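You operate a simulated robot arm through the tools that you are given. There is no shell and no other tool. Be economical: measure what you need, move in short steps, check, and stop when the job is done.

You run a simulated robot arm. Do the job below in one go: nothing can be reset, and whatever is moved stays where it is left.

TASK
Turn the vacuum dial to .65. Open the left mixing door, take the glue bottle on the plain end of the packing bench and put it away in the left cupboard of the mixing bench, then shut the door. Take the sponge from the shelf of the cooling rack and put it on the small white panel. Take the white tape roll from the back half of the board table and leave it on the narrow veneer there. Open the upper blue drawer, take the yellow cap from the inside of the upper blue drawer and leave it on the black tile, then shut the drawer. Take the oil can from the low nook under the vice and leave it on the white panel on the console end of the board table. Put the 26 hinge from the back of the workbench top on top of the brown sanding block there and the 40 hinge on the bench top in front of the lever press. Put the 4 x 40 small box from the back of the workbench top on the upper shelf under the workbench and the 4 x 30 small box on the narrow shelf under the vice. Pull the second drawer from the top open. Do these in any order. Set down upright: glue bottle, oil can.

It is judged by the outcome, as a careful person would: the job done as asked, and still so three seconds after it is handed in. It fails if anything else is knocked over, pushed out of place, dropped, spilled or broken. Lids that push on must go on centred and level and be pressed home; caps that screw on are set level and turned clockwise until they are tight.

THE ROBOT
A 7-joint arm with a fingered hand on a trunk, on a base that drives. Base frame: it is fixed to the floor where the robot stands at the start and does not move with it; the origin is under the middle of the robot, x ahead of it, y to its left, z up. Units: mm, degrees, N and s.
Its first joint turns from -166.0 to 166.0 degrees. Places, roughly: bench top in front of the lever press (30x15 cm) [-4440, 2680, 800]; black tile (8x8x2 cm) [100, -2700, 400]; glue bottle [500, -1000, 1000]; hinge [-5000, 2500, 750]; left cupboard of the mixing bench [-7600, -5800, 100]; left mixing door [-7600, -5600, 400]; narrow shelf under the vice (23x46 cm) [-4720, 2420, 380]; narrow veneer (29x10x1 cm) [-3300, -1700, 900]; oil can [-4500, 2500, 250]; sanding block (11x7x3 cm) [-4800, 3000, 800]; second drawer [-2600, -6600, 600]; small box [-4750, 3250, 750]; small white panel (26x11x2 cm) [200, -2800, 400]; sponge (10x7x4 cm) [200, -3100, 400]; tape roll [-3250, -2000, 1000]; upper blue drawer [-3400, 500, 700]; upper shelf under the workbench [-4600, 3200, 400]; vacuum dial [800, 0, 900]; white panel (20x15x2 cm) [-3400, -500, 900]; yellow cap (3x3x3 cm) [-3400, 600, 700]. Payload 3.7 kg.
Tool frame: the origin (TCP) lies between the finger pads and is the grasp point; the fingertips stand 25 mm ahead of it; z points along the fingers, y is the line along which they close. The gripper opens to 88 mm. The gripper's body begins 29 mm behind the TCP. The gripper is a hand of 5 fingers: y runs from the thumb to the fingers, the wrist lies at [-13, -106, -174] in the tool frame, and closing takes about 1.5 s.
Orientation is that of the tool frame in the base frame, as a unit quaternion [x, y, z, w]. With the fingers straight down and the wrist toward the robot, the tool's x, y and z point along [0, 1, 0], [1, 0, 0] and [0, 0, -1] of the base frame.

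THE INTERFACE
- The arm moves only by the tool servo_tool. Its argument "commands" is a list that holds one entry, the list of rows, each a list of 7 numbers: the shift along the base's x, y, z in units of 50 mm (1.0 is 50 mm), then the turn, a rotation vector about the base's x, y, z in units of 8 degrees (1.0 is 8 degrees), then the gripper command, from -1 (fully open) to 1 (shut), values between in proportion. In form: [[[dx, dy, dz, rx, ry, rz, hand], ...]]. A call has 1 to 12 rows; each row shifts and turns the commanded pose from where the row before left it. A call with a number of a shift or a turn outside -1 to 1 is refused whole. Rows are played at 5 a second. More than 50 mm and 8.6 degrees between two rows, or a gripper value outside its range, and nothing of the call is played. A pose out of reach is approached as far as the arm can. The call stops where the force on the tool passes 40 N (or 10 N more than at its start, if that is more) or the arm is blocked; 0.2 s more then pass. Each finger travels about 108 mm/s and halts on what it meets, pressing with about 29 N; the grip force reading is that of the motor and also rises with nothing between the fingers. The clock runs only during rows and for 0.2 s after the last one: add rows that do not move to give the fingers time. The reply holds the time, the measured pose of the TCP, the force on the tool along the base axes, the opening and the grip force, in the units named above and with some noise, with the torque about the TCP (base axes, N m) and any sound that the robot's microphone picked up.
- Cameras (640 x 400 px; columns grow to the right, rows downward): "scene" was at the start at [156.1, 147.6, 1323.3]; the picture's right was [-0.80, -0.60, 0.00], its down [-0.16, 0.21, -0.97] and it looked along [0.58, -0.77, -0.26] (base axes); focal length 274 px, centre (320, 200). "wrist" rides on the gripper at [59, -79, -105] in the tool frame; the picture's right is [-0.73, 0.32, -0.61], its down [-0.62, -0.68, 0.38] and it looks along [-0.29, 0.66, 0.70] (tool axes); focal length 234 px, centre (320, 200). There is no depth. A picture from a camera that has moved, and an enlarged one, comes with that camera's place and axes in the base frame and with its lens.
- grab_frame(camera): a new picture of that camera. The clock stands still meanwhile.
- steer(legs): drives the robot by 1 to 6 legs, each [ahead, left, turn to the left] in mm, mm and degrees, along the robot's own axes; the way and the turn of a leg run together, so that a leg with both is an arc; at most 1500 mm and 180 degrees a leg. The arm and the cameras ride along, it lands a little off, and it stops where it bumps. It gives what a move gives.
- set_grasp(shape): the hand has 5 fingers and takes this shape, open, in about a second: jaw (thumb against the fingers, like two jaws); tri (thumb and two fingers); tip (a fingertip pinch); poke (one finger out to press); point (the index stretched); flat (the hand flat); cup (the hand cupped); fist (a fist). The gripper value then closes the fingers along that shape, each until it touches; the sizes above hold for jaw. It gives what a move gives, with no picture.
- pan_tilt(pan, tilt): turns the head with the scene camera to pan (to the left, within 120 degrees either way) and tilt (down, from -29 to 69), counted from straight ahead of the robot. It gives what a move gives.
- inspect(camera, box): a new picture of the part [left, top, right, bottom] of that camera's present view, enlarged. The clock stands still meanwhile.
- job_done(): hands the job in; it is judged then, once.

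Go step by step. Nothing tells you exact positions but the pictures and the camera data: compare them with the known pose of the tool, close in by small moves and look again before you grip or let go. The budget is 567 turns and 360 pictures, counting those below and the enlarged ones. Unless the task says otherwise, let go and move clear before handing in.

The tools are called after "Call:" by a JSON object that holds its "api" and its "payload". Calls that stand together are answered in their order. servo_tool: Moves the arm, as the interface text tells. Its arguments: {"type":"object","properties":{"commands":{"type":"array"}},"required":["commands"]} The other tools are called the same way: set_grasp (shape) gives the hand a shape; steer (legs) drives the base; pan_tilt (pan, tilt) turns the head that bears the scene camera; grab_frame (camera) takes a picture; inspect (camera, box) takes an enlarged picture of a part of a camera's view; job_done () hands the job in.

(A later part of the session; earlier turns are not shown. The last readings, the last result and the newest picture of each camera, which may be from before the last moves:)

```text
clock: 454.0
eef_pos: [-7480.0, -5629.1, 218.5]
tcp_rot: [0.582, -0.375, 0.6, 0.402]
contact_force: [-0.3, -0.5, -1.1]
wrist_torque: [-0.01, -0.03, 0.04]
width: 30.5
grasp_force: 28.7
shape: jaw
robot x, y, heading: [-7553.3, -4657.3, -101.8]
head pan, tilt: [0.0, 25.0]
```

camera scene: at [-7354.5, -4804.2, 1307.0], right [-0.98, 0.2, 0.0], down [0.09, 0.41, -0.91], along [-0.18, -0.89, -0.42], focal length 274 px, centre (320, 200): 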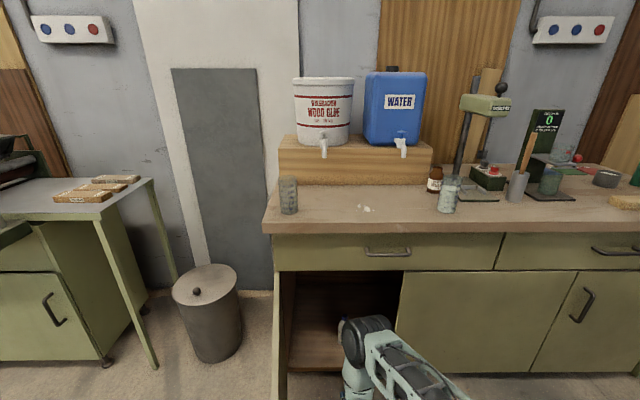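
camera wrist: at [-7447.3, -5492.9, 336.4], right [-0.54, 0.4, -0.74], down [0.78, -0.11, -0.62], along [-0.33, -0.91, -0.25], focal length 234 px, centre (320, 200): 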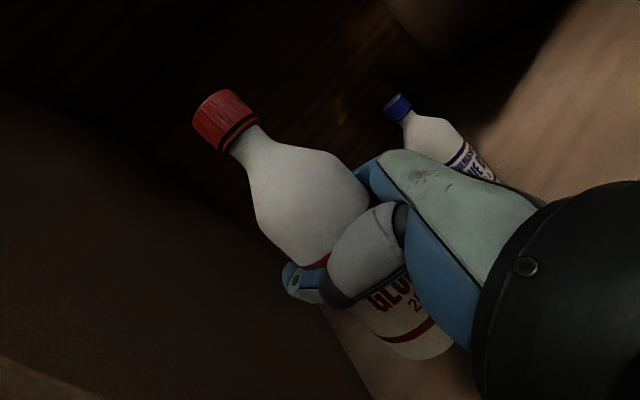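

Call:
{"api": "servo_tool", "payload": {"commands": [[[0, 0, -0.08, 0, 0, 0, 0.3], [0, 0, -0.08, 0, 0, 0, 0.3], [0, 0, 0, 0, 0, 0, 0.3]]]}}

Call:
{"api": "grab_frame", "payload": {"camera": "wrist"}}

```text
clock: 454.8
eef_pos: [-7480.7, -5629.7, 213.2]
tcp_rot: [0.582, -0.375, 0.6, 0.401]
contact_force: [-0.4, 0.7, -3.7]
wrist_torque: [-0.03, -0.05, -0.01]
width: 30.5
grasp_force: 29.1
shape: jaw
robot x, y, heading: [-7552.7, -4656.3, -101.8]
head pan, tilt: [0.0, 25.0]
```

```text
166 pictures are left
camera wrist: at [-7451.0, -5499.9, 267.5], right [-0.54, 0.4, -0.75], down [0.78, -0.11, -0.62], along [-0.33, -0.91, -0.25], focal length 234 px, centre (320, 200)
```

wrist: 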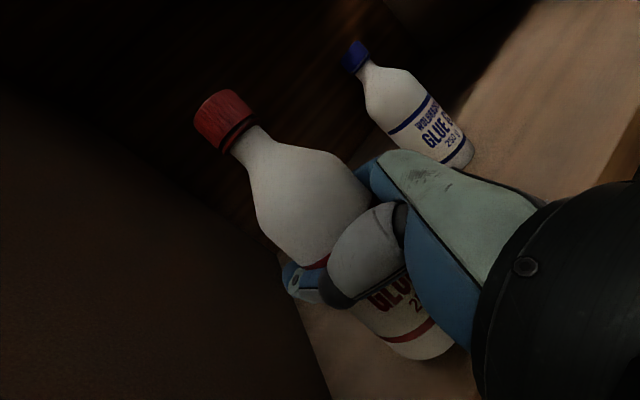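

The floor seems near z 120, about 9 mm below the bottle's base. I lower further.

Call:
{"api": "servo_tool", "payload": {"commands": [[[0, 0, -0.08, 0, 0, 0, 0.3], [0, 0, -0.08, 0, 0, 0, 0.3], [0, 0, -0.06, 0, 0, 0, 0.3], [0, 0, 0, 0, 0, 0, 0.3]]]}}

```text
clock: 455.8
eef_pos: [-7481.0, -5630.2, 214.4]
tcp_rot: [0.582, -0.375, 0.599, 0.401]
contact_force: [-0.4, -0.6, -2.9]
wrist_torque: [-0.03, 0.02, -0.02]
width: 30.2
grasp_force: 29.2
shape: jaw
out of reach, approached as far as the arm can: row 1, 2
robot x, y, heading: [-7552.4, -4655.2, -102.0]
head pan, tilt: [0.0, 25.0]
```

Out of reach again by a few millimetres. I bring the hand back 40 and drive forward 45.

Call:
{"api": "servo_tool", "payload": {"commands": [[[0.16, 0.78, 0.1, 0, 0, 0, 0.3], [0, 0, 0, 0, 0, 0, 0.3]]]}}

Call:
{"api": "steer", "payload": {"legs": [[45, 0, 0]]}}

Call:
{"api": "servo_tool", "payload": {"commands": [[[0, 0, -0.14, 0, 0, 0, 0.3], [0, 0, -0.08, 0, 0, 0, 0.3], [0, 0, -0.08, 0, 0, 0, 0.3], [0, 0, 0, 0, 0, 0, 0.3]]]}}

```text
clock: 456.4
eef_pos: [-7473.4, -5589.8, 217.8]
tcp_rot: [0.582, -0.375, 0.599, 0.401]
contact_force: [0.6, 0.6, -2.8]
wrist_torque: [-0.05, -0.01, -0.02]
width: 30.6
grasp_force: 29.4
shape: jaw
robot x, y, heading: [-7554.2, -4656.4, -101.9]
head pan, tilt: [0.0, 25.0]
```

```text
clock: 457.3
eef_pos: [-7481.9, -5634.2, 216.3]
tcp_rot: [0.582, -0.374, 0.6, 0.402]
contact_force: [-0.8, 0.9, -3.3]
wrist_torque: [-0.05, 0.01, 0.0]
width: 30.2
grasp_force: 29.1
shape: jaw
robot x, y, heading: [-7564.5, -4702.2, -101.9]
head pan, tilt: [0.0, 25.0]
```

```text
clock: 458.3
eef_pos: [-7481.2, -5634.6, 200.3]
tcp_rot: [0.581, -0.375, 0.6, 0.401]
contact_force: [0.1, 0.8, -3.2]
wrist_torque: [-0.01, 0.0, -0.02]
width: 30.4
grasp_force: 29.2
shape: jaw
robot x, y, heading: [-7565.2, -4703.6, -101.6]
head pan, tilt: [0.0, 25.0]
```

Call:
{"api": "servo_tool", "payload": {"commands": [[[0, 0, -0.08, 0, 0, 0, 0.3], [0, 0, -0.08, 0, 0, 0, 0.3], [0, 0, -0.08, 0, 0, 0, 0.3], [0, 0, 0, 0, 0, 0, 0.3]]]}}

Call:
{"api": "grab_frame", "payload": {"camera": "wrist"}}

```text
clock: 459.3
eef_pos: [-7482.5, -5635.0, 200.5]
tcp_rot: [0.581, -0.375, 0.6, 0.402]
contact_force: [-0.3, -0.6, -2.8]
wrist_torque: [0.0, -0.03, 0.02]
width: 30.7
grasp_force: 28.6
shape: jaw
out of reach, approached as far as the arm can: row 1, 2, 3
robot x, y, heading: [-7564.3, -4702.3, -101.7]
head pan, tilt: [0.0, 25.0]
```

```text
165 pictures are left
camera wrist: at [-7452.4, -5505.2, 254.7], right [-0.54, 0.4, -0.74], down [0.78, -0.11, -0.62], along [-0.33, -0.91, -0.25], focal length 234 px, centre (320, 200)
```

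wrist: 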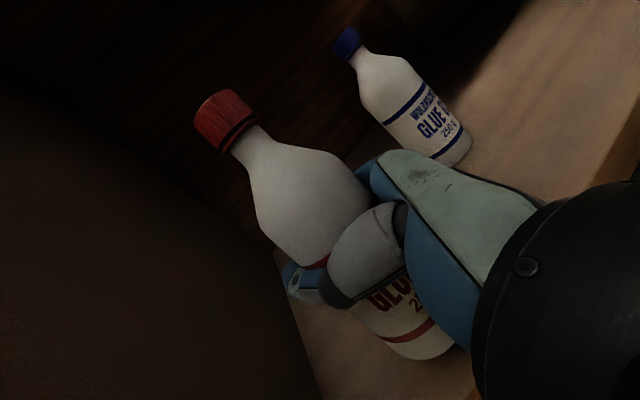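

Still ~10 mm short. I withdraw the hand a bit, move the robot 50 mm right (clear of the door edge) and 150 mm forward, then come back in.

Call:
{"api": "servo_tool", "payload": {"commands": [[[0.1, 0.5, 0.5, 0, 0, 0, 0.3], [0.18, 0.9, 0.3, 0, 0, 0, 0.3], [0.18, 0.9, 0, 0, 0, 0, 0.3], [0.14, 0.7, 0, 0, 0, 0, 0.3]]]}}

Call:
{"api": "steer", "payload": {"legs": [[0, -50, 0], [150, 0, 0]]}}

Call:
{"api": "grab_frame", "payload": {"camera": "scene"}}

Call:
{"api": "grab_frame", "payload": {"camera": "wrist"}}

```text
clock: 460.3
eef_pos: [-7451.3, -5484.5, 241.0]
tcp_rot: [0.582, -0.374, 0.6, 0.402]
contact_force: [-0.6, 0.1, -2.5]
wrist_torque: [-0.08, 0.0, -0.03]
width: 30.3
grasp_force: 28.7
shape: jaw
robot x, y, heading: [-7563.5, -4702.2, -101.6]
head pan, tilt: [0.0, 25.0]
```

```text
clock: 462.2
eef_pos: [-7531.8, -5622.7, 240.6]
tcp_rot: [0.582, -0.375, 0.6, 0.401]
contact_force: [-0.2, -0.5, -2.0]
wrist_torque: [-0.04, -0.01, -0.01]
width: 30.3
grasp_force: 28.9
shape: jaw
robot x, y, heading: [-7641.3, -4834.7, -102.1]
head pan, tilt: [0.0, 25.0]
```

```text
164 pictures are left
camera scene: at [-7461.8, -5074.5, 1307.0], right [-0.98, 0.21, 0.0], down [0.09, 0.41, -0.91], along [-0.19, -0.89, -0.42], focal length 274 px, centre (320, 200)
```

scene: 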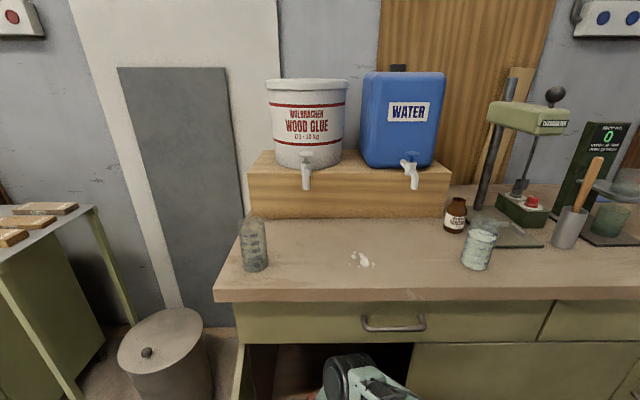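

```text
163 pictures are left
camera wrist: at [-7502.4, -5493.1, 294.8], right [-0.54, 0.4, -0.74], down [0.78, -0.11, -0.62], along [-0.33, -0.91, -0.25], focal length 234 px, centre (320, 200)
```

wrist: 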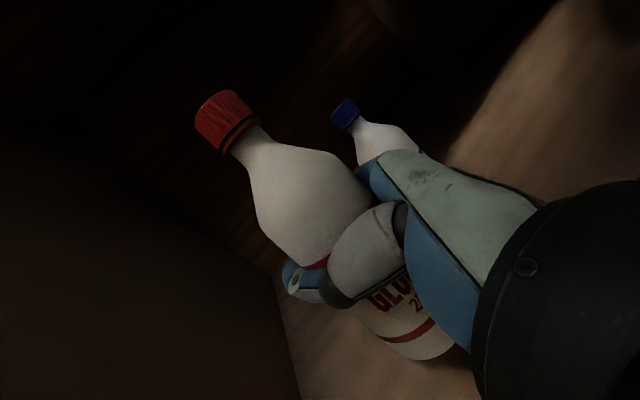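

I shift left 45 mm and lower step by step.

Call:
{"api": "servo_tool", "payload": {"commands": [[[0.5, -0.1, 0, 0, 0, 0, 0.3], [0.45, -0.12, 0, 0, 0, 0, 0.3], [0, 0, -0.4, 0, 0, 0, 0.3], [0, 0, -0.3, 0, 0, 0, 0.3], [0, 0, -0.1, 0, 0, 0, 0.3], [0, 0, -0.08, 0, 0, 0, 0.3], [0, 0, 0, 0, 0, 0, 0.3]]]}}

```text
clock: 463.8
eef_pos: [-7484.5, -5633.0, 197.9]
tcp_rot: [0.582, -0.374, 0.6, 0.401]
contact_force: [0.3, 0.2, -3.5]
wrist_torque: [-0.01, -0.03, 0.02]
width: 30.4
grasp_force: 28.6
shape: jaw
robot x, y, heading: [-7644.1, -4838.5, -102.1]
head pan, tilt: [0.0, 25.0]
```

Call:
{"api": "servo_tool", "payload": {"commands": [[[0, 0, -0.08, 0, 0, 0, 0.3], [0, 0, -0.08, 0, 0, 0, 0.3], [0, 0, -0.06, 0, 0, 0, 0.3], [0, 0, 0, 0, 0, 0, 0.3]]]}}

```text
clock: 464.8
eef_pos: [-7485.6, -5636.0, 188.7]
tcp_rot: [0.581, -0.373, 0.601, 0.403]
contact_force: [2.1, -2.4, 24.0]
wrist_torque: [0.01, 0.43, 0.05]
width: 30.1
grasp_force: 29.1
shape: jaw
robot x, y, heading: [-7643.8, -4838.3, -102.0]
head pan, tilt: [0.0, 25.0]
```

Contact with the floor. I release slowly and back straight out along the hand axis.

Call:
{"api": "servo_tool", "payload": {"commands": [[[0, 0, 0.03, 0, 0, 0, 0.1], [0, 0, 0, 0, 0, 0, -0.2], [0, 0, 0, 0, 0, 0, -0.6], [0, 0, 0, 0, 0, 0, -1], [0, 0, 0, 0, 0, 0, -1], [-0.12, 0.3, 0, 0, 0, 0, -1], [-0.25, 0.6, 0, 0, 0, 0, -1], [-0.25, 0.6, 0, 0, 0, 0, -1], [-0.2, 0.8, 0.1, 0, 0, 0, -1], [0, 0.9, 0.2, 0, 0, 0, -1]]]}}

Call:
{"api": "grab_frame", "payload": {"camera": "wrist"}}

```text
clock: 467.0
eef_pos: [-7526.9, -5488.8, 210.3]
tcp_rot: [0.573, -0.368, 0.605, 0.412]
contact_force: [-0.7, 0.3, 1.3]
wrist_torque: [0.0, -0.03, -0.02]
width: 88.0
grasp_force: 0.1
shape: jaw
robot x, y, heading: [-7641.5, -4838.4, -101.9]
head pan, tilt: [0.0, 25.0]
```

```text
162 pictures are left
camera wrist: at [-7496.3, -5357.7, 260.0], right [-0.53, 0.38, -0.76], down [0.78, -0.13, -0.61], along [-0.33, -0.92, -0.22], focal length 234 px, centre (320, 200)
```

wrist: 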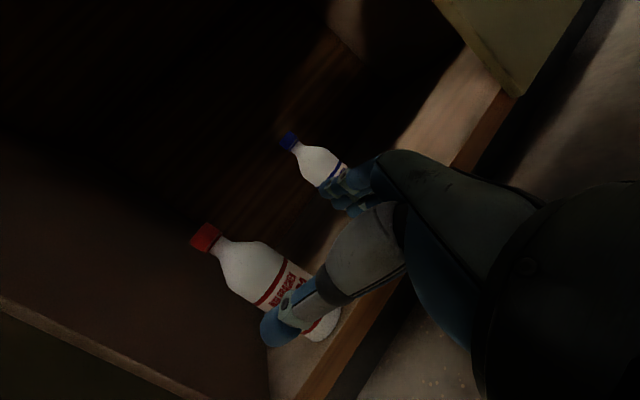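

Both bottles stand. I drive back 300 mm so I can close the door.

Call:
{"api": "steer", "payload": {"legs": [[-450, 0, 0]]}}

Call:
{"api": "grab_frame", "payload": {"camera": "scene"}}

Call:
{"api": "inspect", "payload": {"camera": "scene", "box": [200, 200, 400, 400]}}

```text
clock: 469.7
eef_pos: [-7431.6, -5047.9, 211.5]
tcp_rot: [0.575, -0.368, 0.606, 0.408]
contact_force: [0.5, -0.3, -0.1]
wrist_torque: [0.01, -0.03, -0.02]
width: 88.0
grasp_force: 0.0
shape: jaw
robot x, y, heading: [-7554.3, -4400.2, -101.6]
head pan, tilt: [0.0, 25.0]
```

```text
161 pictures are left
camera scene: at [-7370.0, -4633.4, 1307.3], right [-0.98, 0.2, 0.0], down [0.09, 0.41, -0.91], along [-0.18, -0.89, -0.42], focal length 274 px, centre (320, 200)
```

scene: 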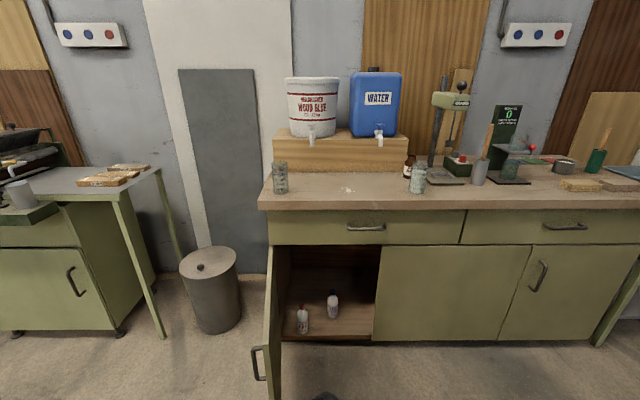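

```text
2.00 times, centred on (300, 300) of scene
camera zoom: at [-7370.0, -4633.4, 1307.3], right [-0.98, 0.2, 0.0], down [0.09, 0.41, -0.91], along [-0.18, -0.89, -0.42], focal length 548 px, centre (360, 0)
```

zoom: 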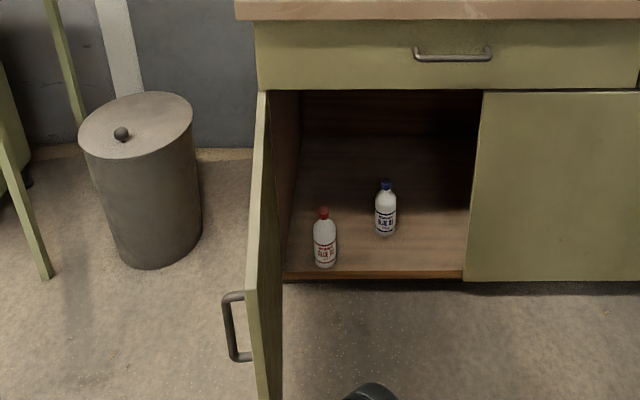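

The glue bottle is upright but very near the front lip. I'll re-grip it and set it ~40 mm deeper so that the door can't touch it. Driving forward again.

Call:
{"api": "steer", "payload": {"legs": [[480, 0, 0]]}}

Call:
{"api": "grab_frame", "payload": {"camera": "wrist"}}

```text
clock: 472.5
eef_pos: [-7530.1, -5515.8, 210.5]
tcp_rot: [0.574, -0.369, 0.605, 0.41]
contact_force: [-0.4, 0.2, -0.4]
wrist_torque: [0.0, 0.01, 0.01]
width: 88.0
grasp_force: 0.0
shape: jaw
robot x, y, heading: [-7646.8, -4865.6, -101.8]
head pan, tilt: [0.0, 25.0]
```

```text
159 pictures are left
camera wrist: at [-7500.7, -5385.6, 260.8], right [-0.53, 0.38, -0.76], down [0.78, -0.13, -0.61], along [-0.33, -0.92, -0.23], focal length 234 px, centre (320, 200)
```

wrist: 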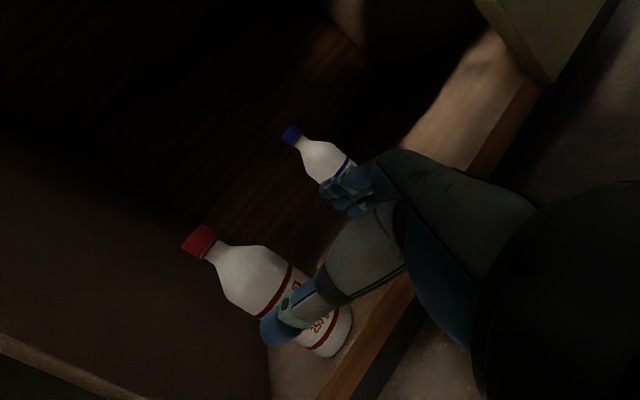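

Bottle at (-7488, -5632). I slide the open hand onto it and grip.

Call:
{"api": "servo_tool", "payload": {"commands": [[[0, 0, -0.3, 0, 0, 0, -1], [0.2, -0.55, 0, 0, 0, 0, -1], [0.3, -0.8, 0, 0, 0, 0, -1], [0.34, -0.95, 0, 0, 0, 0, -1], [0, 0, 0, 0, 0, 0, -0.6], [0, 0, 0, 0, 0, 0, -0.2], [0, 0, 0, 0, 0, 0, 0.1], [0, 0, 0, 0, 0, 0, 0.2], [0, 0, 0, 0, 0, 0, 0.2]]]}}

Call:
{"api": "grab_frame", "payload": {"camera": "wrist"}}

```text
refused: row 4 steps farther than a row can; nothing moved
```

```text
158 pictures are left
camera wrist: at [-7500.7, -5385.6, 260.8], right [-0.53, 0.38, -0.76], down [0.78, -0.13, -0.61], along [-0.33, -0.92, -0.23], focal length 234 px, centre (320, 200)
```

wrist: 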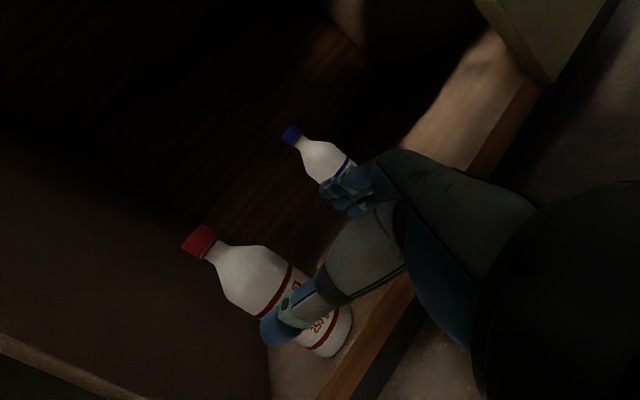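

One row was slightly too long; I repeat with shorter rows.

Call:
{"api": "servo_tool", "payload": {"commands": [[[0, 0, -0.3, 0, 0, 0, -1], [0.2, -0.55, 0, 0, 0, 0, -1], [0.3, -0.8, 0, 0, 0, 0, -1], [0.32, -0.9, 0, 0, 0, 0, -1], [0, 0, 0, 0, 0, 0, -0.6], [0, 0, 0, 0, 0, 0, -0.2], [0, 0, 0, 0, 0, 0, 0.1], [0, 0, 0, 0, 0, 0, 0.2], [0, 0, 0, 0, 0, 0, 0.2]]]}}

Call:
{"api": "grab_frame", "payload": {"camera": "wrist"}}

```text
clock: 474.5
eef_pos: [-7491.3, -5628.6, 194.9]
tcp_rot: [0.575, -0.369, 0.605, 0.409]
contact_force: [0.2, -0.2, 1.1]
wrist_torque: [-0.01, 0.0, -0.03]
width: 38.2
grasp_force: 29.3
shape: jaw
robot x, y, heading: [-7651.0, -4868.0, -101.9]
head pan, tilt: [0.0, 25.0]
```

```text
157 pictures are left
camera wrist: at [-7460.1, -5498.7, 245.0], right [-0.53, 0.38, -0.76], down [0.78, -0.13, -0.61], along [-0.33, -0.92, -0.23], focal length 234 px, centre (320, 200)
```

wrist: 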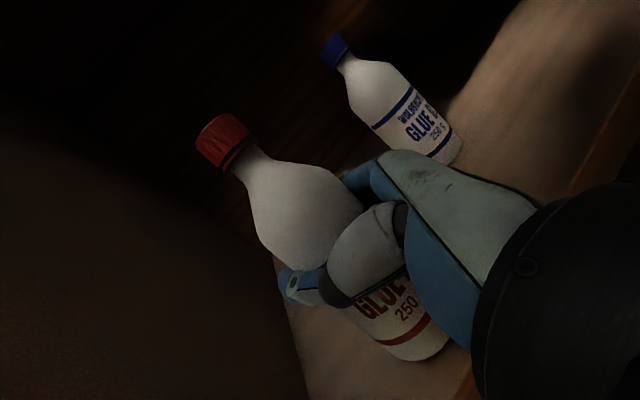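

Gripped. Lift 8 mm, move 45 mm deeper, lower.

Call:
{"api": "servo_tool", "payload": {"commands": [[[0, 0, 0.16, 0, 0, 0, 0.3], [-0.03, -0.44, 0, 0, 0, 0, 0.3], [-0.03, -0.44, 0, 0, 0, 0, 0.3], [0, 0, -0.08, 0, 0, 0, 0.3], [0, 0, -0.06, 0, 0, 0, 0.3], [0, 0, 0, 0, 0, 0, 0.3]]]}}

```text
clock: 475.9
eef_pos: [-7493.6, -5672.6, 195.8]
tcp_rot: [0.574, -0.369, 0.605, 0.41]
contact_force: [0.6, 0.3, -2.9]
wrist_torque: [0.0, -0.01, 0.0]
width: 38.1
grasp_force: 29.4
shape: jaw
robot x, y, heading: [-7650.9, -4866.7, -101.8]
head pan, tilt: [0.0, 25.0]
```

Call:
{"api": "servo_tool", "payload": {"commands": [[[0, 0, -0.06, 0, 0, 0, 0.3], [0, 0, -0.04, 0, 0, 0, 0.3], [0, 0, 0, 0, 0, 0, 0.3]]]}}

```text
clock: 476.7
eef_pos: [-7491.0, -5672.6, 192.8]
tcp_rot: [0.573, -0.368, 0.606, 0.411]
contact_force: [0.7, -2.4, 15.0]
wrist_torque: [-0.24, 0.22, 0.03]
width: 37.9
grasp_force: 28.7
shape: jaw
robot x, y, heading: [-7649.9, -4867.3, -101.8]
head pan, tilt: [0.0, 25.0]
```

Down. I release and back out along the hand axis.

Call:
{"api": "servo_tool", "payload": {"commands": [[[0, 0, 0.02, 0, 0, 0, 0.1], [0, 0, 0, 0, 0, 0, -0.2], [0, 0, 0, 0, 0, 0, -0.6], [0, 0, 0, 0, 0, 0, -1], [0, 0, 0, 0, 0, 0, -1], [-0.12, 0.3, 0, 0, 0, 0, -1], [-0.25, 0.6, 0, 0, 0, 0, -1], [-0.25, 0.6, 0, 0, 0, 0, -1], [-0.25, 0.6, 0.1, 0, 0, 0, -1], [-0.1, 0.9, 0.2, 0, 0, 0, -1]]]}}

Call:
{"api": "steer", "payload": {"legs": [[-520, 0, 0]]}}

Call:
{"api": "inspect", "payload": {"camera": "scene", "box": [200, 200, 400, 400]}}

```text
clock: 478.9
eef_pos: [-7541.8, -5522.2, 207.5]
tcp_rot: [0.574, -0.368, 0.605, 0.411]
contact_force: [-0.3, 0.9, -0.3]
wrist_torque: [-0.03, 0.0, 0.0]
width: 87.7
grasp_force: 0.0
shape: jaw
robot x, y, heading: [-7648.3, -4866.1, -101.9]
head pan, tilt: [0.0, 25.0]
```

```text
clock: 482.0
eef_pos: [-7434.7, -5010.4, 207.5]
tcp_rot: [0.574, -0.37, 0.604, 0.411]
contact_force: [0.5, 0.5, 0.2]
wrist_torque: [-0.01, 0.0, -0.01]
width: 87.7
grasp_force: 0.0
shape: jaw
robot x, y, heading: [-7539.5, -4355.8, -102.2]
head pan, tilt: [0.0, 25.0]
```

```text
2.00 times, centred on (300, 300) of scene
camera zoom: at [-7360.1, -4591.4, 1307.0], right [-0.98, 0.21, 0.0], down [0.09, 0.41, -0.91], along [-0.19, -0.89, -0.42], focal length 548 px, centre (360, 0)
```

zoom: 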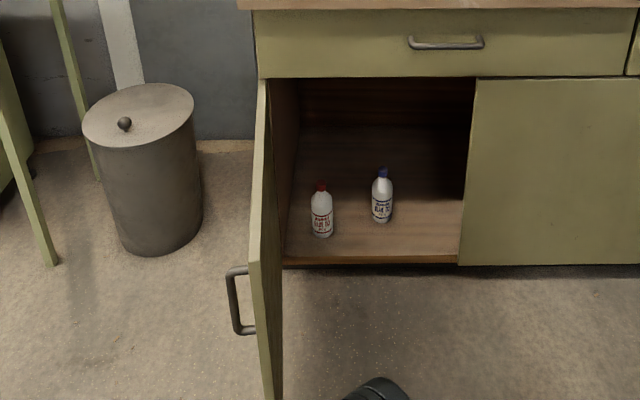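

The bottle now stands well inside. To close the door I bring the hand round to its outer side, below the handle.

Call:
{"api": "servo_tool", "payload": {"commands": [[[0.75, 0.1, 0.5, 0, 0, -0.8, -1], [0.75, 0.1, 0.5, 0, 0, -0.8, -1], [0.75, 0, 0.5, 0, 0, -0.8, -0.6], [0.75, 0, 0.5, 0, 0, -0.8, -0.2], [0.75, 0, 0.5, 0, 0, -0.8, 0.2], [0.3, -0.6, 0.1, 0, 0, -0.4, 0.6], [0, -0.9, 0, 0, 0, 0, 0.8], [0, -0.9, 0, 0, 0, 0, 0.8], [0, -0.9, 0, 0, 0, 0, 0.8]]]}}

Call:
{"api": "grab_frame", "payload": {"camera": "scene"}}

Call:
{"api": "grab_frame", "payload": {"camera": "wrist"}}

```text
clock: 484.0
eef_pos: [-7234.2, -5167.8, 338.6]
tcp_rot: [0.434, -0.527, 0.452, 0.574]
contact_force: [0.7, -0.1, 1.0]
wrist_torque: [0.03, 0.02, 0.01]
width: 9.0
grasp_force: 0.2
shape: jaw
robot x, y, heading: [-7539.7, -4354.1, -102.1]
head pan, tilt: [0.0, 25.0]
```

```text
155 pictures are left
camera scene: at [-7360.0, -4591.5, 1307.0], right [-0.98, 0.21, 0.0], down [0.09, 0.41, -0.91], along [-0.19, -0.89, -0.42], focal length 274 px, centre (320, 200)
```

scene: 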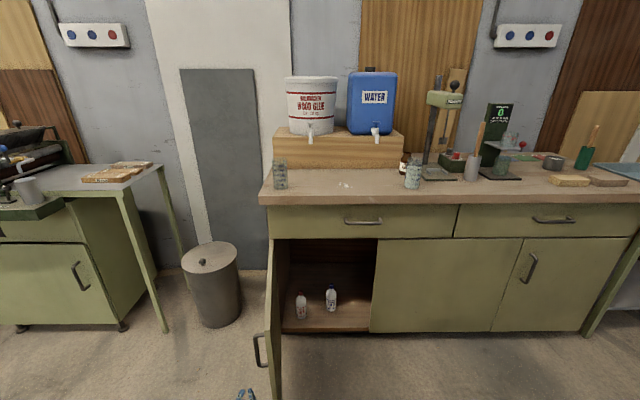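

```text
154 pictures are left
camera wrist: at [-7131.8, -5079.0, 388.6], right [-0.21, 0.62, -0.76], down [0.56, -0.56, -0.61], along [-0.8, -0.56, -0.23], focal length 234 px, centre (320, 200)
```

wrist: 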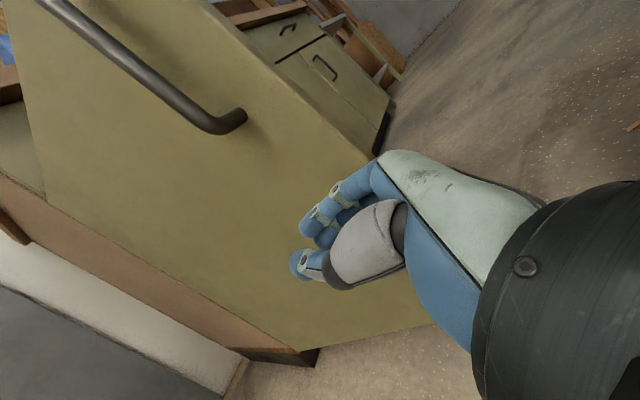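

I advance a little and sweep the door shut along its arc, turning the hand with it.

Call:
{"api": "servo_tool", "payload": {"commands": [[[-0.1, -0.9, 0, 0, 0, 0, 0.8], [-0.1, -0.8, 0, 0, 0, 0, 0.8], [-0.7, 0, 0, 0, 0, 0, 0.8], [-0.92, 0.05, 0, 0, 0, 0.9, 0.8], [-0.93, -0.05, 0, 0, 0, 0.9, 0.8], [-0.91, -0.16, 0, 0, 0, 0.9, 0.8], [-0.88, -0.28, 0, 0, 0, 0.9, 0.8], [-0.83, -0.4, 0, 0, 0, 0.9, 0.8]]]}}

Call:
{"api": "grab_frame", "payload": {"camera": "scene"}}

```text
clock: 485.8
eef_pos: [-7502.3, -5242.1, 341.9]
tcp_rot: [0.577, -0.365, 0.608, 0.405]
contact_force: [0.2, 0.7, 0.1]
wrist_torque: [0.01, 0.01, -0.02]
width: 8.9
grasp_force: 0.0
shape: jaw
out of reach, approached as far as the arm can: row 1, 2
robot x, y, heading: [-7537.7, -4353.9, -102.0]
head pan, tilt: [0.0, 25.0]
```

```text
153 pictures are left
camera scene: at [-7359.6, -4591.2, 1307.0], right [-0.98, 0.21, 0.0], down [0.09, 0.41, -0.91], along [-0.19, -0.89, -0.42], focal length 274 px, centre (320, 200)
```

scene: 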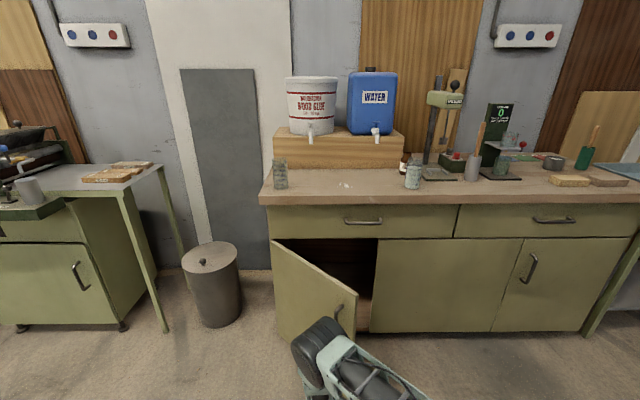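

It follows well. I continue the sweep.

Call:
{"api": "servo_tool", "payload": {"commands": [[[-0.82, -0.4, 0, 0, 0, 0.9, 0.8], [-0.75, -0.52, 0, 0, 0, 0.9, 0.8], [-0.67, -0.62, 0, 0, 0, 0.9, 0.8], [-0.58, -0.7, 0, 0, 0, 0.7, 0.8], [-0.4, -0.6, 0, 0, 0, 0.5, 0.8]]]}}

Call:
{"api": "grab_frame", "payload": {"camera": "scene"}}

Call:
{"api": "grab_frame", "payload": {"camera": "wrist"}}

```text
clock: 487.0
eef_pos: [-7664.1, -5383.3, 342.0]
tcp_rot: [0.654, -0.197, 0.695, 0.227]
contact_force: [-0.1, 0.2, 0.8]
wrist_torque: [0.01, -0.04, 0.02]
width: 8.5
grasp_force: 0.2
shape: jaw
robot x, y, heading: [-7543.4, -4354.3, -101.9]
head pan, tilt: [0.0, 25.0]
```

```text
152 pictures are left
camera scene: at [-7359.9, -4591.3, 1307.0], right [-0.98, 0.21, 0.0], down [0.09, 0.41, -0.91], along [-0.19, -0.89, -0.42], focal length 274 px, centre (320, 200)
```

scene: 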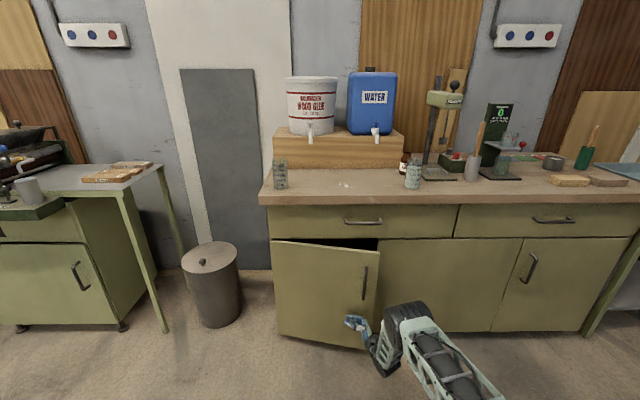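

```text
151 pictures are left
camera wrist: at [-7708.6, -5256.8, 392.3], right [-0.65, 0.04, -0.76], down [0.73, 0.3, -0.61], along [0.2, -0.95, -0.23], focal length 234 px, centre (320, 200)
```

wrist: 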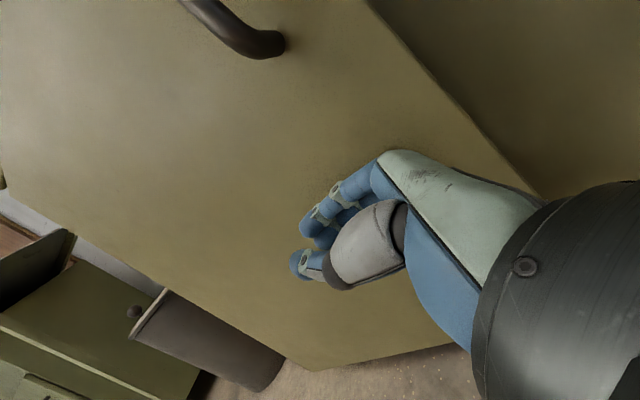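

Nearly shut. I press it home along the face normal.

Call:
{"api": "servo_tool", "payload": {"commands": [[[-0.1, -0.5, 0, 0, 0, 0.3, 0.8], [-0.1, -0.5, 0, 0, 0, 0.3, 0.8], [-0.1, -0.5, 0, 0, 0, 0, 0.8], [-0.08, -0.4, 0, 0, 0, 0, 0.8], [-0.06, -0.3, 0, 0, 0, 0, 0.8], [-0.06, -0.3, 0, 0, 0, 0, 0.8]]]}}

Call:
{"api": "inspect", "payload": {"camera": "scene", "box": [240, 200, 440, 360]}}

```text
clock: 488.4
eef_pos: [-7685.7, -5487.2, 341.3]
tcp_rot: [0.661, -0.171, 0.703, 0.198]
contact_force: [0.0, 0.4, 0.6]
wrist_torque: [0.01, -0.01, -0.01]
width: 8.7
grasp_force: 0.1
shape: jaw
out of reach, approached as far as the arm can: row 5, 6
robot x, y, heading: [-7540.7, -4355.2, -101.9]
head pan, tilt: [0.0, 25.0]
```

```text
2.50 times, centred on (340, 280) of scene
camera zoom: at [-7360.2, -4591.5, 1307.0], right [-0.98, 0.21, 0.0], down [0.09, 0.41, -0.91], along [-0.19, -0.89, -0.42], focal length 686 px, centre (270, 0)
```

zoom: 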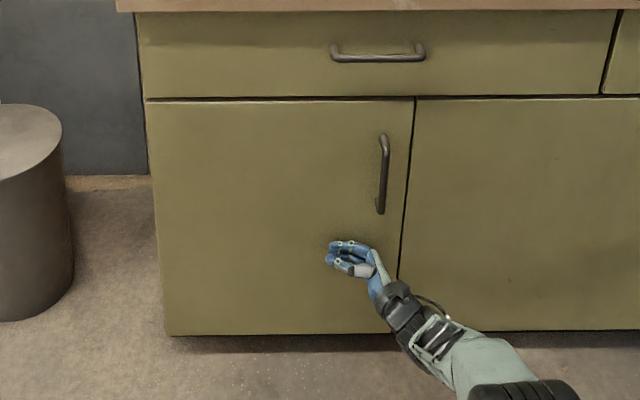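

It looks shut; I press once more by edging the base forward a little, and look closely.

Call:
{"api": "steer", "payload": {"legs": [[25, 0, 0]]}}

Call:
{"api": "inspect", "payload": {"camera": "scene", "box": [260, 220, 400, 340]}}

```text
clock: 489.2
eef_pos: [-7687.9, -5494.0, 337.7]
tcp_rot: [0.661, -0.17, 0.704, 0.196]
contact_force: [2.7, 25.1, 7.7]
wrist_torque: [0.13, 0.12, -0.44]
width: 6.4
grasp_force: 0.0
shape: jaw
robot x, y, heading: [-7541.6, -4364.3, -102.1]
head pan, tilt: [0.0, 25.0]
stopped in leg 1: the force on the tool passed its limit at 62 N (the readings are from after the stop); the commanded pose is now the measured one
```

```text
3.33 times, centred on (330, 280) of scene
camera zoom: at [-7362.5, -4601.6, 1307.1], right [-0.98, 0.21, 0.0], down [0.09, 0.41, -0.91], along [-0.19, -0.89, -0.42], focal length 914 px, centre (287, -67)
```

zoom: 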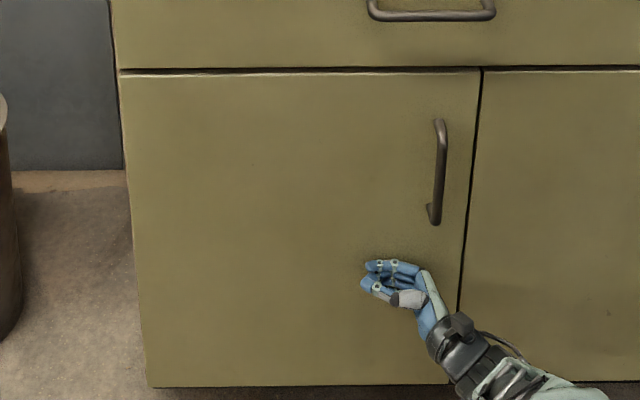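

The door is firmly shut with the bottle inside. I withdraw and stow the hand for the drive to the drawer unit.

Call:
{"api": "servo_tool", "payload": {"commands": [[[0.15, 0.8, 0, 0, 0, -0.3, 0.5], [0.15, 0.8, 0, 0, 0, -0.5, 0], [0.15, 0.8, 0.2, 0, 0, -0.9, -0.5], [0.1, 0.5, 0.6, 0, 0, -0.9, -1], [0, 0.2, 0.9, 0, 0, -0.9, -1], [0, 0.2, 0.9, 0, 0, -0.9, -1], [0, 0, 0.9, 0, 0, -0.9, -1], [0, 0, 0.9, 0, 0, -0.9, -1], [0, 0, 0.9, 0, 0, -0.9, -1], [0, 0, 0.9, 0, 0, -0.9, -1], [0, 0, 0.9, 0, 0, -0.9, -1], [0, 0, 0.9, 0, 0, 0, -1]]]}}

Call:
{"api": "grab_frame", "payload": {"camera": "scene"}}

```text
clock: 491.8
eef_pos: [-7661.2, -5331.3, 737.0]
tcp_rot: [0.439, -0.524, 0.457, 0.569]
contact_force: [0.5, -0.2, -1.1]
wrist_torque: [0.0, 0.04, 0.02]
width: 87.6
grasp_force: 0.0
shape: jaw
robot x, y, heading: [-7543.9, -4368.3, -102.0]
head pan, tilt: [0.0, 25.0]
```

```text
148 pictures are left
camera scene: at [-7362.7, -4602.7, 1307.0], right [-0.98, 0.21, 0.0], down [0.09, 0.41, -0.91], along [-0.19, -0.89, -0.42], focal length 274 px, centre (320, 200)
```

scene: 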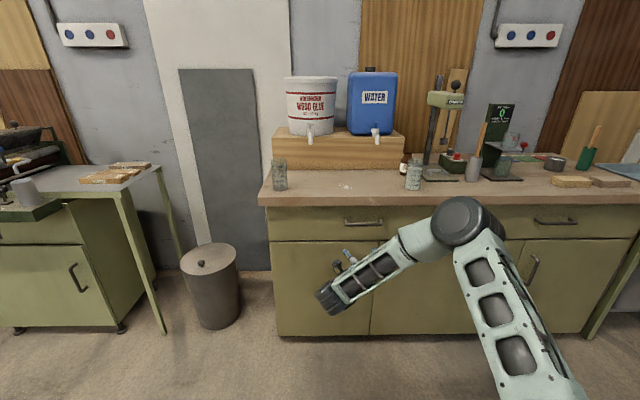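

I tuck the hand in, then drive east and to the drawer unit.

Call:
{"api": "servo_tool", "payload": {"commands": [[[0.18, 0.8, 0.5, 0, 0, 0, -1], [0.18, 0.8, 0.5, 0, 0, 0, -1], [0.18, 0.8, 0.5, 0, 0, 0, -1], [0.18, 0.8, 0.5, 0, 0, 0, -1], [0.18, 0.8, 0.5, 0, 0, 0, -1], [0, 0, 0.9, 0, 0, 0, -1], [0, 0, 0.9, 0, 0, 0, -1]]]}}

Call:
{"api": "steer", "payload": {"legs": [[-350, 0, 0], [0, 0, 102], [1500, 0, 0], [1500, 0, 0], [1450, 0, 0], [0, 0, -100]]}}

Call:
{"api": "pan_tilt", "payload": {"pan": 10, "tilt": 20}}

Call:
{"api": "grab_frame", "payload": {"camera": "scene"}}

```text
clock: 493.4
eef_pos: [-7615.0, -5129.2, 950.5]
tcp_rot: [0.438, -0.525, 0.457, 0.569]
contact_force: [-0.8, -0.4, -0.1]
wrist_torque: [0.02, 0.02, 0.0]
width: 87.6
grasp_force: 0.1
shape: jaw
robot x, y, heading: [-7541.6, -4368.8, -102.0]
head pan, tilt: [0.0, 25.0]
```

```text
clock: 525.0
eef_pos: [-3077.8, -4808.0, 950.1]
tcp_rot: [0.444, -0.519, 0.464, 0.564]
contact_force: [0.0, 0.9, 0.6]
wrist_torque: [-0.05, -0.01, 0.01]
width: 87.9
grasp_force: 0.0
shape: jaw
robot x, y, heading: [-3025.6, -4040.0, -100.5]
head pan, tilt: [0.0, 25.0]
```

```text
clock: 525.7
eef_pos: [-3078.3, -4807.3, 950.9]
tcp_rot: [0.444, -0.519, 0.464, 0.564]
contact_force: [-0.7, 0.6, -1.0]
wrist_torque: [-0.02, -0.03, 0.0]
width: 87.7
grasp_force: 0.0
shape: jaw
robot x, y, heading: [-3022.3, -4043.7, -100.7]
head pan, tilt: [10.0, 20.0]
```

```text
147 pictures are left
camera scene: at [-2822.3, -4278.0, 1315.1], right [-1.0, 0.01, 0.0], down [0.0, 0.34, -0.94], along [-0.01, -0.94, -0.34], focal length 274 px, centre (320, 200)
```

scene: 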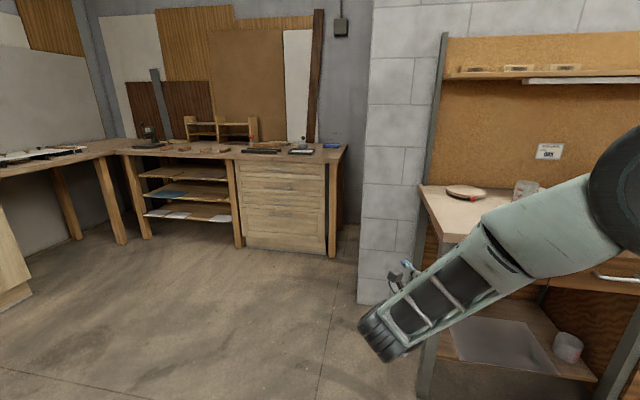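

I shift left away from the desk, then go down to the drawer unit in stages.

Call:
{"api": "steer", "payload": {"legs": [[0, 400, 0], [550, 0, 0], [0, 520, 0], [700, 0, 0]]}}

Call:
{"api": "pan_tilt", "payload": {"pan": 0, "tilt": 25}}

Call:
{"api": "grab_frame", "payload": {"camera": "scene"}}

```text
clock: 537.1
eef_pos: [-2399.2, -6205.7, 950.9]
tcp_rot: [0.444, -0.519, 0.464, 0.564]
contact_force: [0.1, -0.3, 0.1]
wrist_torque: [-0.02, 0.04, -0.03]
width: 87.6
grasp_force: 0.0
shape: jaw
robot x, y, heading: [-2339.8, -5440.3, -100.8]
head pan, tilt: [10.0, 20.0]
```

```text
clock: 537.8
eef_pos: [-2398.9, -6206.0, 950.9]
tcp_rot: [0.445, -0.519, 0.464, 0.564]
contact_force: [0.3, -0.7, 0.5]
wrist_torque: [0.04, 0.0, 0.01]
width: 87.8
grasp_force: 0.0
shape: jaw
robot x, y, heading: [-2343.0, -5438.2, -100.5]
head pan, tilt: [0.0, 25.0]
```

```text
146 pictures are left
camera scene: at [-2159.2, -5672.9, 1307.1], right [-0.98, 0.18, 0.0], down [0.08, 0.42, -0.91], along [-0.17, -0.89, -0.42], focal length 274 px, centre (320, 200)
```

scene: 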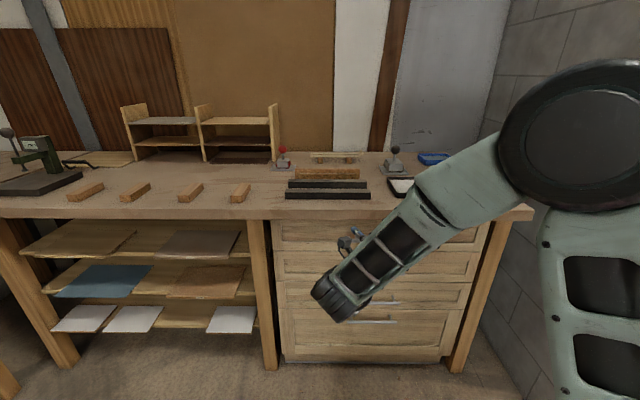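

I see the drawer unit, partly hidden by the arm. I move the hand left for a clear view.

Call:
{"api": "servo_tool", "payload": {"commands": [[[0.8, 0.3, 0.3, 0, 0, 0, -1], [0.8, 0.3, 0.3, 0, 0, 0, -1], [0.8, 0.3, 0.3, 0, 0, 0, -1], [0.8, 0.3, 0.3, 0, 0, 0, -1], [0.8, 0.3, 0.3, 0, 0, 0, -1], [0.8, 0.2, 0.3, 0, 0, 0, -1], [0.8, 0.2, 0.3, 0, 0, 0, -1]]]}}

Call:
{"api": "inspect", "payload": {"camera": "scene", "box": [240, 190, 540, 380]}}

```text
clock: 539.4
eef_pos: [-2119.3, -6109.8, 1056.5]
tcp_rot: [0.445, -0.519, 0.463, 0.565]
contact_force: [0.3, 0.4, -0.9]
wrist_torque: [0.03, -0.01, 0.01]
width: 87.9
grasp_force: 0.1
shape: jaw
robot x, y, heading: [-2347.4, -5443.3, -100.5]
head pan, tilt: [0.0, 25.0]
```

```text
2.11 times, centred on (390, 285) of scene
camera zoom: at [-2159.4, -5673.0, 1307.0], right [-0.98, 0.19, 0.0], down [0.08, 0.42, -0.91], along [-0.17, -0.89, -0.42], focal length 577 px, centre (173, 21)
```

zoom: 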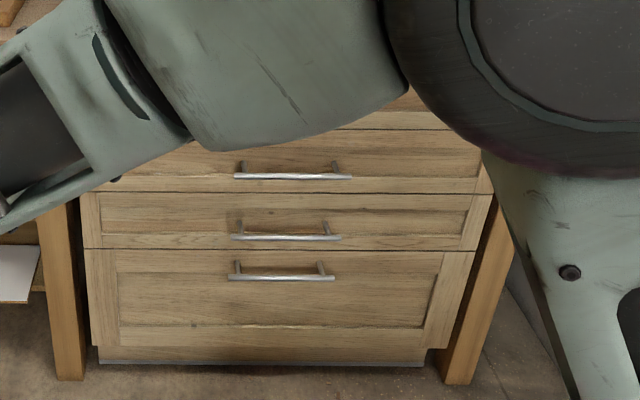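

I need to be sure which one is second from the top; I raise the arm out of view.

Call:
{"api": "servo_tool", "payload": {"commands": [[[0.2, 0.6, 0.7, 0, 0, 0, -1], [0.2, 0.6, 0.7, 0, 0, 0, -1], [0.2, 0.6, 0.7, 0, 0, 0, -1], [0.2, 0.6, 0.7, 0, 0, 0, -1], [0.2, 0.4, 0.8, 0, 0, 0, -1], [0, 0.2, 0.9, 0, 0, 0, -1], [0, 0, 0.9, 0, 0, 0, -1]]]}}

Call:
{"api": "grab_frame", "payload": {"camera": "scene"}}

```text
clock: 541.0
eef_pos: [-2070.1, -5961.3, 1325.9]
tcp_rot: [0.443, -0.519, 0.463, 0.565]
contact_force: [0.0, -0.1, 0.9]
wrist_torque: [0.03, 0.0, -0.02]
width: 87.6
grasp_force: 0.1
shape: jaw
robot x, y, heading: [-2341.8, -5442.6, -100.9]
head pan, tilt: [0.0, 25.0]
```

```text
144 pictures are left
camera scene: at [-2163.8, -5673.0, 1316.3], right [-0.97, 0.23, 0.0], down [0.08, 0.32, -0.94], along [-0.22, -0.92, -0.33], focal length 274 px, centre (320, 200)
```

scene: 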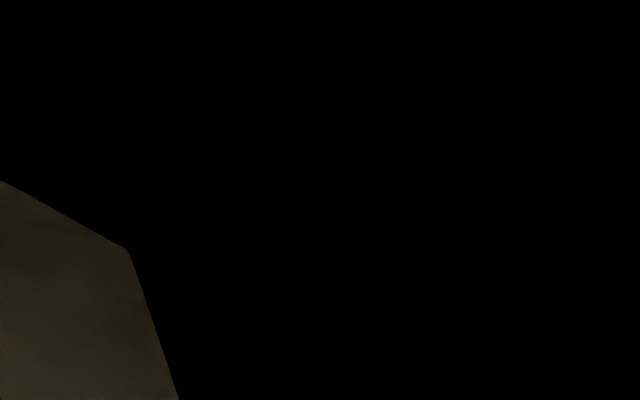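

The arm pushed against the camera; I undo that and move the hand the other way (right and low) instead.

Call:
{"api": "servo_tool", "payload": {"commands": [[[0, -0.2, -0.9, 0, 0, 0, -1], [0, -0.6, -0.7, 0, 0, 0, -1], [-0.2, -0.6, -0.7, 0, 0, 0, -1], [-0.2, -0.6, -0.7, 0, 0, 0, -1], [-0.6, -0.3, -0.7, 0, 0, 0, -1], [-0.9, 0, -0.3, 0, 0, 0, -1], [-0.9, 0.1, 0, 0, 0, 0, -1], [-0.9, 0.2, 0, 0, 0, 0, -1], [-0.9, 0.2, 0, 0, 0, 0, -1], [-0.9, 0.2, 0, 0, 0, 0, -1], [-0.9, 0.2, 0, 0, 0, 0, -1], [-0.9, 0.2, 0, 0, 0, 0, -1]]]}}

Call:
{"api": "grab_frame", "payload": {"camera": "scene"}}

```text
clock: 543.6
eef_pos: [-2432.7, -6021.3, 1126.2]
tcp_rot: [0.445, -0.518, 0.464, 0.564]
contact_force: [0.6, -0.7, 0.6]
wrist_torque: [0.03, 0.03, -0.01]
width: 87.8
grasp_force: 0.1
shape: jaw
robot x, y, heading: [-2345.0, -5440.6, -100.5]
head pan, tilt: [0.0, 25.0]
```

```text
143 pictures are left
camera scene: at [-2159.0, -5673.0, 1307.0], right [-0.98, 0.18, 0.0], down [0.08, 0.42, -0.91], along [-0.17, -0.89, -0.42], focal length 274 px, centre (320, 200)
```

scene: 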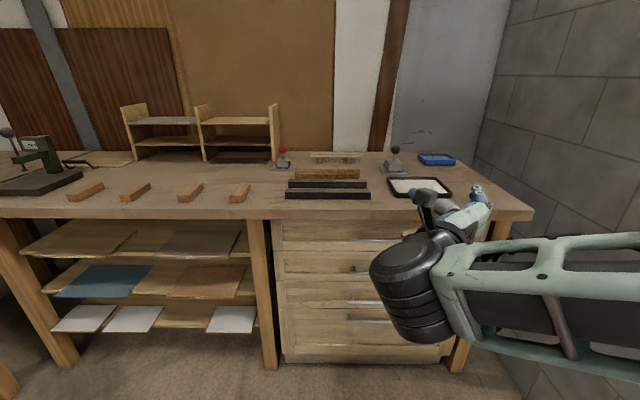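

Call:
{"api": "inspect", "payload": {"camera": "scene", "box": [250, 200, 410, 360]}}

```text
2.50 times, centred on (330, 280) of scene
camera zoom: at [-2159.0, -5673.0, 1307.0], right [-0.98, 0.18, 0.0], down [0.08, 0.42, -0.91], along [-0.17, -0.89, -0.42], focal length 686 px, centre (295, 0)
```

zoom: 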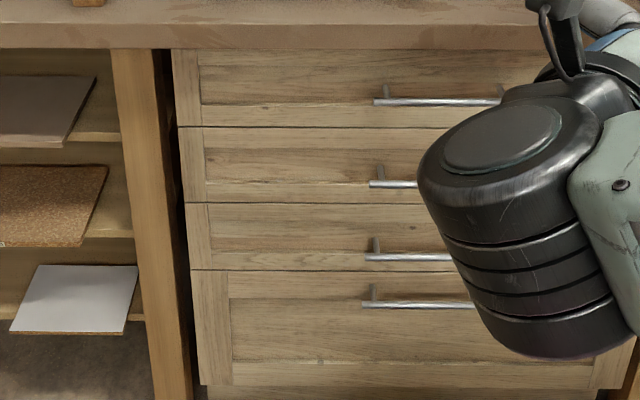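

The second drawer's bar is at about (-2535, -6466, 592). I roll the hand 90° (thumb below) for the horizontal bar.

Call:
{"api": "servo_tool", "payload": {"commands": [[[0, 0.2, 0, 0.16, 0.92, 0, -1], [0, 0.2, 0, 0.16, 0.92, 0, -1], [0, 0, 0, 0.16, 0.92, 0, -1], [0, 0, 0, 0.16, 0.92, 0, -1], [0, 0, 0, 0.16, 0.92, 0, -1], [0, 0, 0, 0.16, 0.92, 0, -1], [0, 0, 0, 0.16, 0.92, 0, -1], [0, 0, 0, 0.16, 0.92, 0, -1], [0, 0, 0, 0.16, 0.92, 0, -1], [0, 0, 0, 0.16, 0.92, 0, -1], [0, 0, 0, 0.16, 0.92, 0, -1], [0, 0, 0, 0.16, 0.92, 0, -1]]]}}

Call:
{"api": "grab_frame", "payload": {"camera": "scene"}}

```text
clock: 546.2
eef_pos: [-2400.1, -6048.7, 1193.8]
tcp_rot: [0.706, -0.031, -0.042, 0.706]
contact_force: [0.1, 0.6, 1.0]
wrist_torque: [0.02, 0.02, -0.04]
width: 87.8
grasp_force: 0.1
shape: jaw
out of reach, approached as far as the arm can: row 3, 4, 5, 6, 7, 8, 9, 10, 11
robot x, y, heading: [-2346.4, -5438.0, -100.4]
head pan, tilt: [0.0, 25.0]
```

```text
141 pictures are left
camera scene: at [-2159.3, -5672.9, 1307.1], right [-0.98, 0.19, 0.0], down [0.08, 0.42, -0.91], along [-0.17, -0.89, -0.42], focal length 274 px, centre (320, 200)
```

scene: 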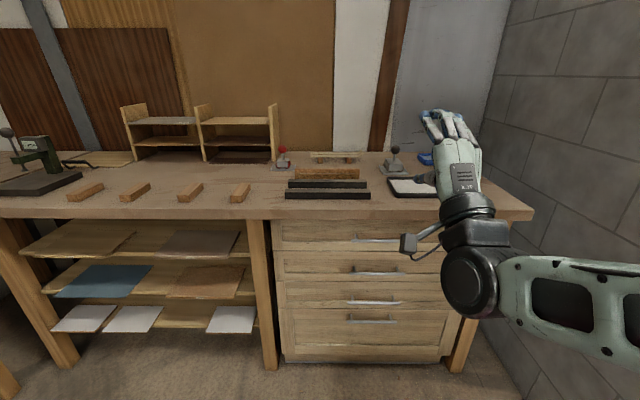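

I lower the hand to the second drawer's level.

Call:
{"api": "servo_tool", "payload": {"commands": [[[-0.17, -0.4, -0.88, 0, 0, -0.05, -1], [-0.17, -0.4, -0.88, 0, 0, -0.05, -1], [-0.17, -0.4, -0.88, 0, 0, -0.05, -1], [-0.17, -0.4, -0.88, 0, 0, -0.05, -1], [-0.17, -0.4, -0.88, 0, 0, -0.05, -1], [-0.17, -0.4, -0.88, 0, 0, -0.05, -1], [-0.17, -0.4, -0.88, 0, 0, -0.05, -1], [-0.17, -0.4, -0.88, 0, 0, -0.05, -1], [-0.17, -0.4, -0.88, 0, 0, -0.05, -1], [-0.17, -0.4, -0.88, 0, 0, -0.05, -1], [-0.17, -0.4, -0.88, 0, 0, -0.05, -1], [-0.17, -0.4, -0.88, 0, 0, 0, -1]]]}}

Call:
{"api": "servo_tool", "payload": {"commands": [[[0, -0.4, -0.6, 0, 0, 0, -1], [0, -0.4, -0.6, 0, 0, 0, -1], [0, 0, 0, 0, 0, 0, -1]]]}}

Call:
{"api": "inspect", "payload": {"camera": "scene", "box": [270, 200, 470, 360]}}

```text
clock: 548.8
eef_pos: [-2491.9, -6323.6, 695.0]
tcp_rot: [0.704, -0.06, -0.07, 0.705]
contact_force: [-0.3, -0.3, 0.0]
wrist_torque: [0.01, 0.03, 0.0]
width: 87.5
grasp_force: 0.1
shape: jaw
out of reach, approached as far as the arm can: row 1, 2, 3
robot x, y, heading: [-2344.6, -5440.6, -100.7]
head pan, tilt: [0.0, 25.0]
```

```text
clock: 549.6
eef_pos: [-2493.2, -6364.9, 634.5]
tcp_rot: [0.704, -0.06, -0.07, 0.704]
contact_force: [0.2, 0.2, 0.0]
wrist_torque: [0.01, 0.0, 0.01]
width: 87.5
grasp_force: 0.1
shape: jaw
robot x, y, heading: [-2346.9, -5440.9, -100.6]
head pan, tilt: [0.0, 25.0]
```

```text
2.50 times, centred on (370, 280) of scene
camera zoom: at [-2159.2, -5672.9, 1307.0], right [-0.98, 0.19, 0.0], down [0.08, 0.42, -0.91], along [-0.17, -0.89, -0.42], focal length 686 px, centre (195, 0)
```

zoom: 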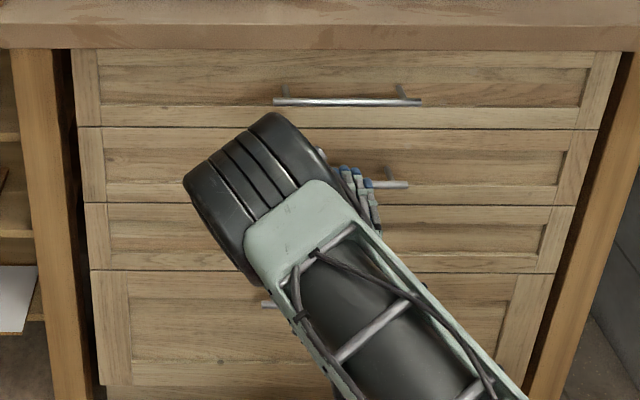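

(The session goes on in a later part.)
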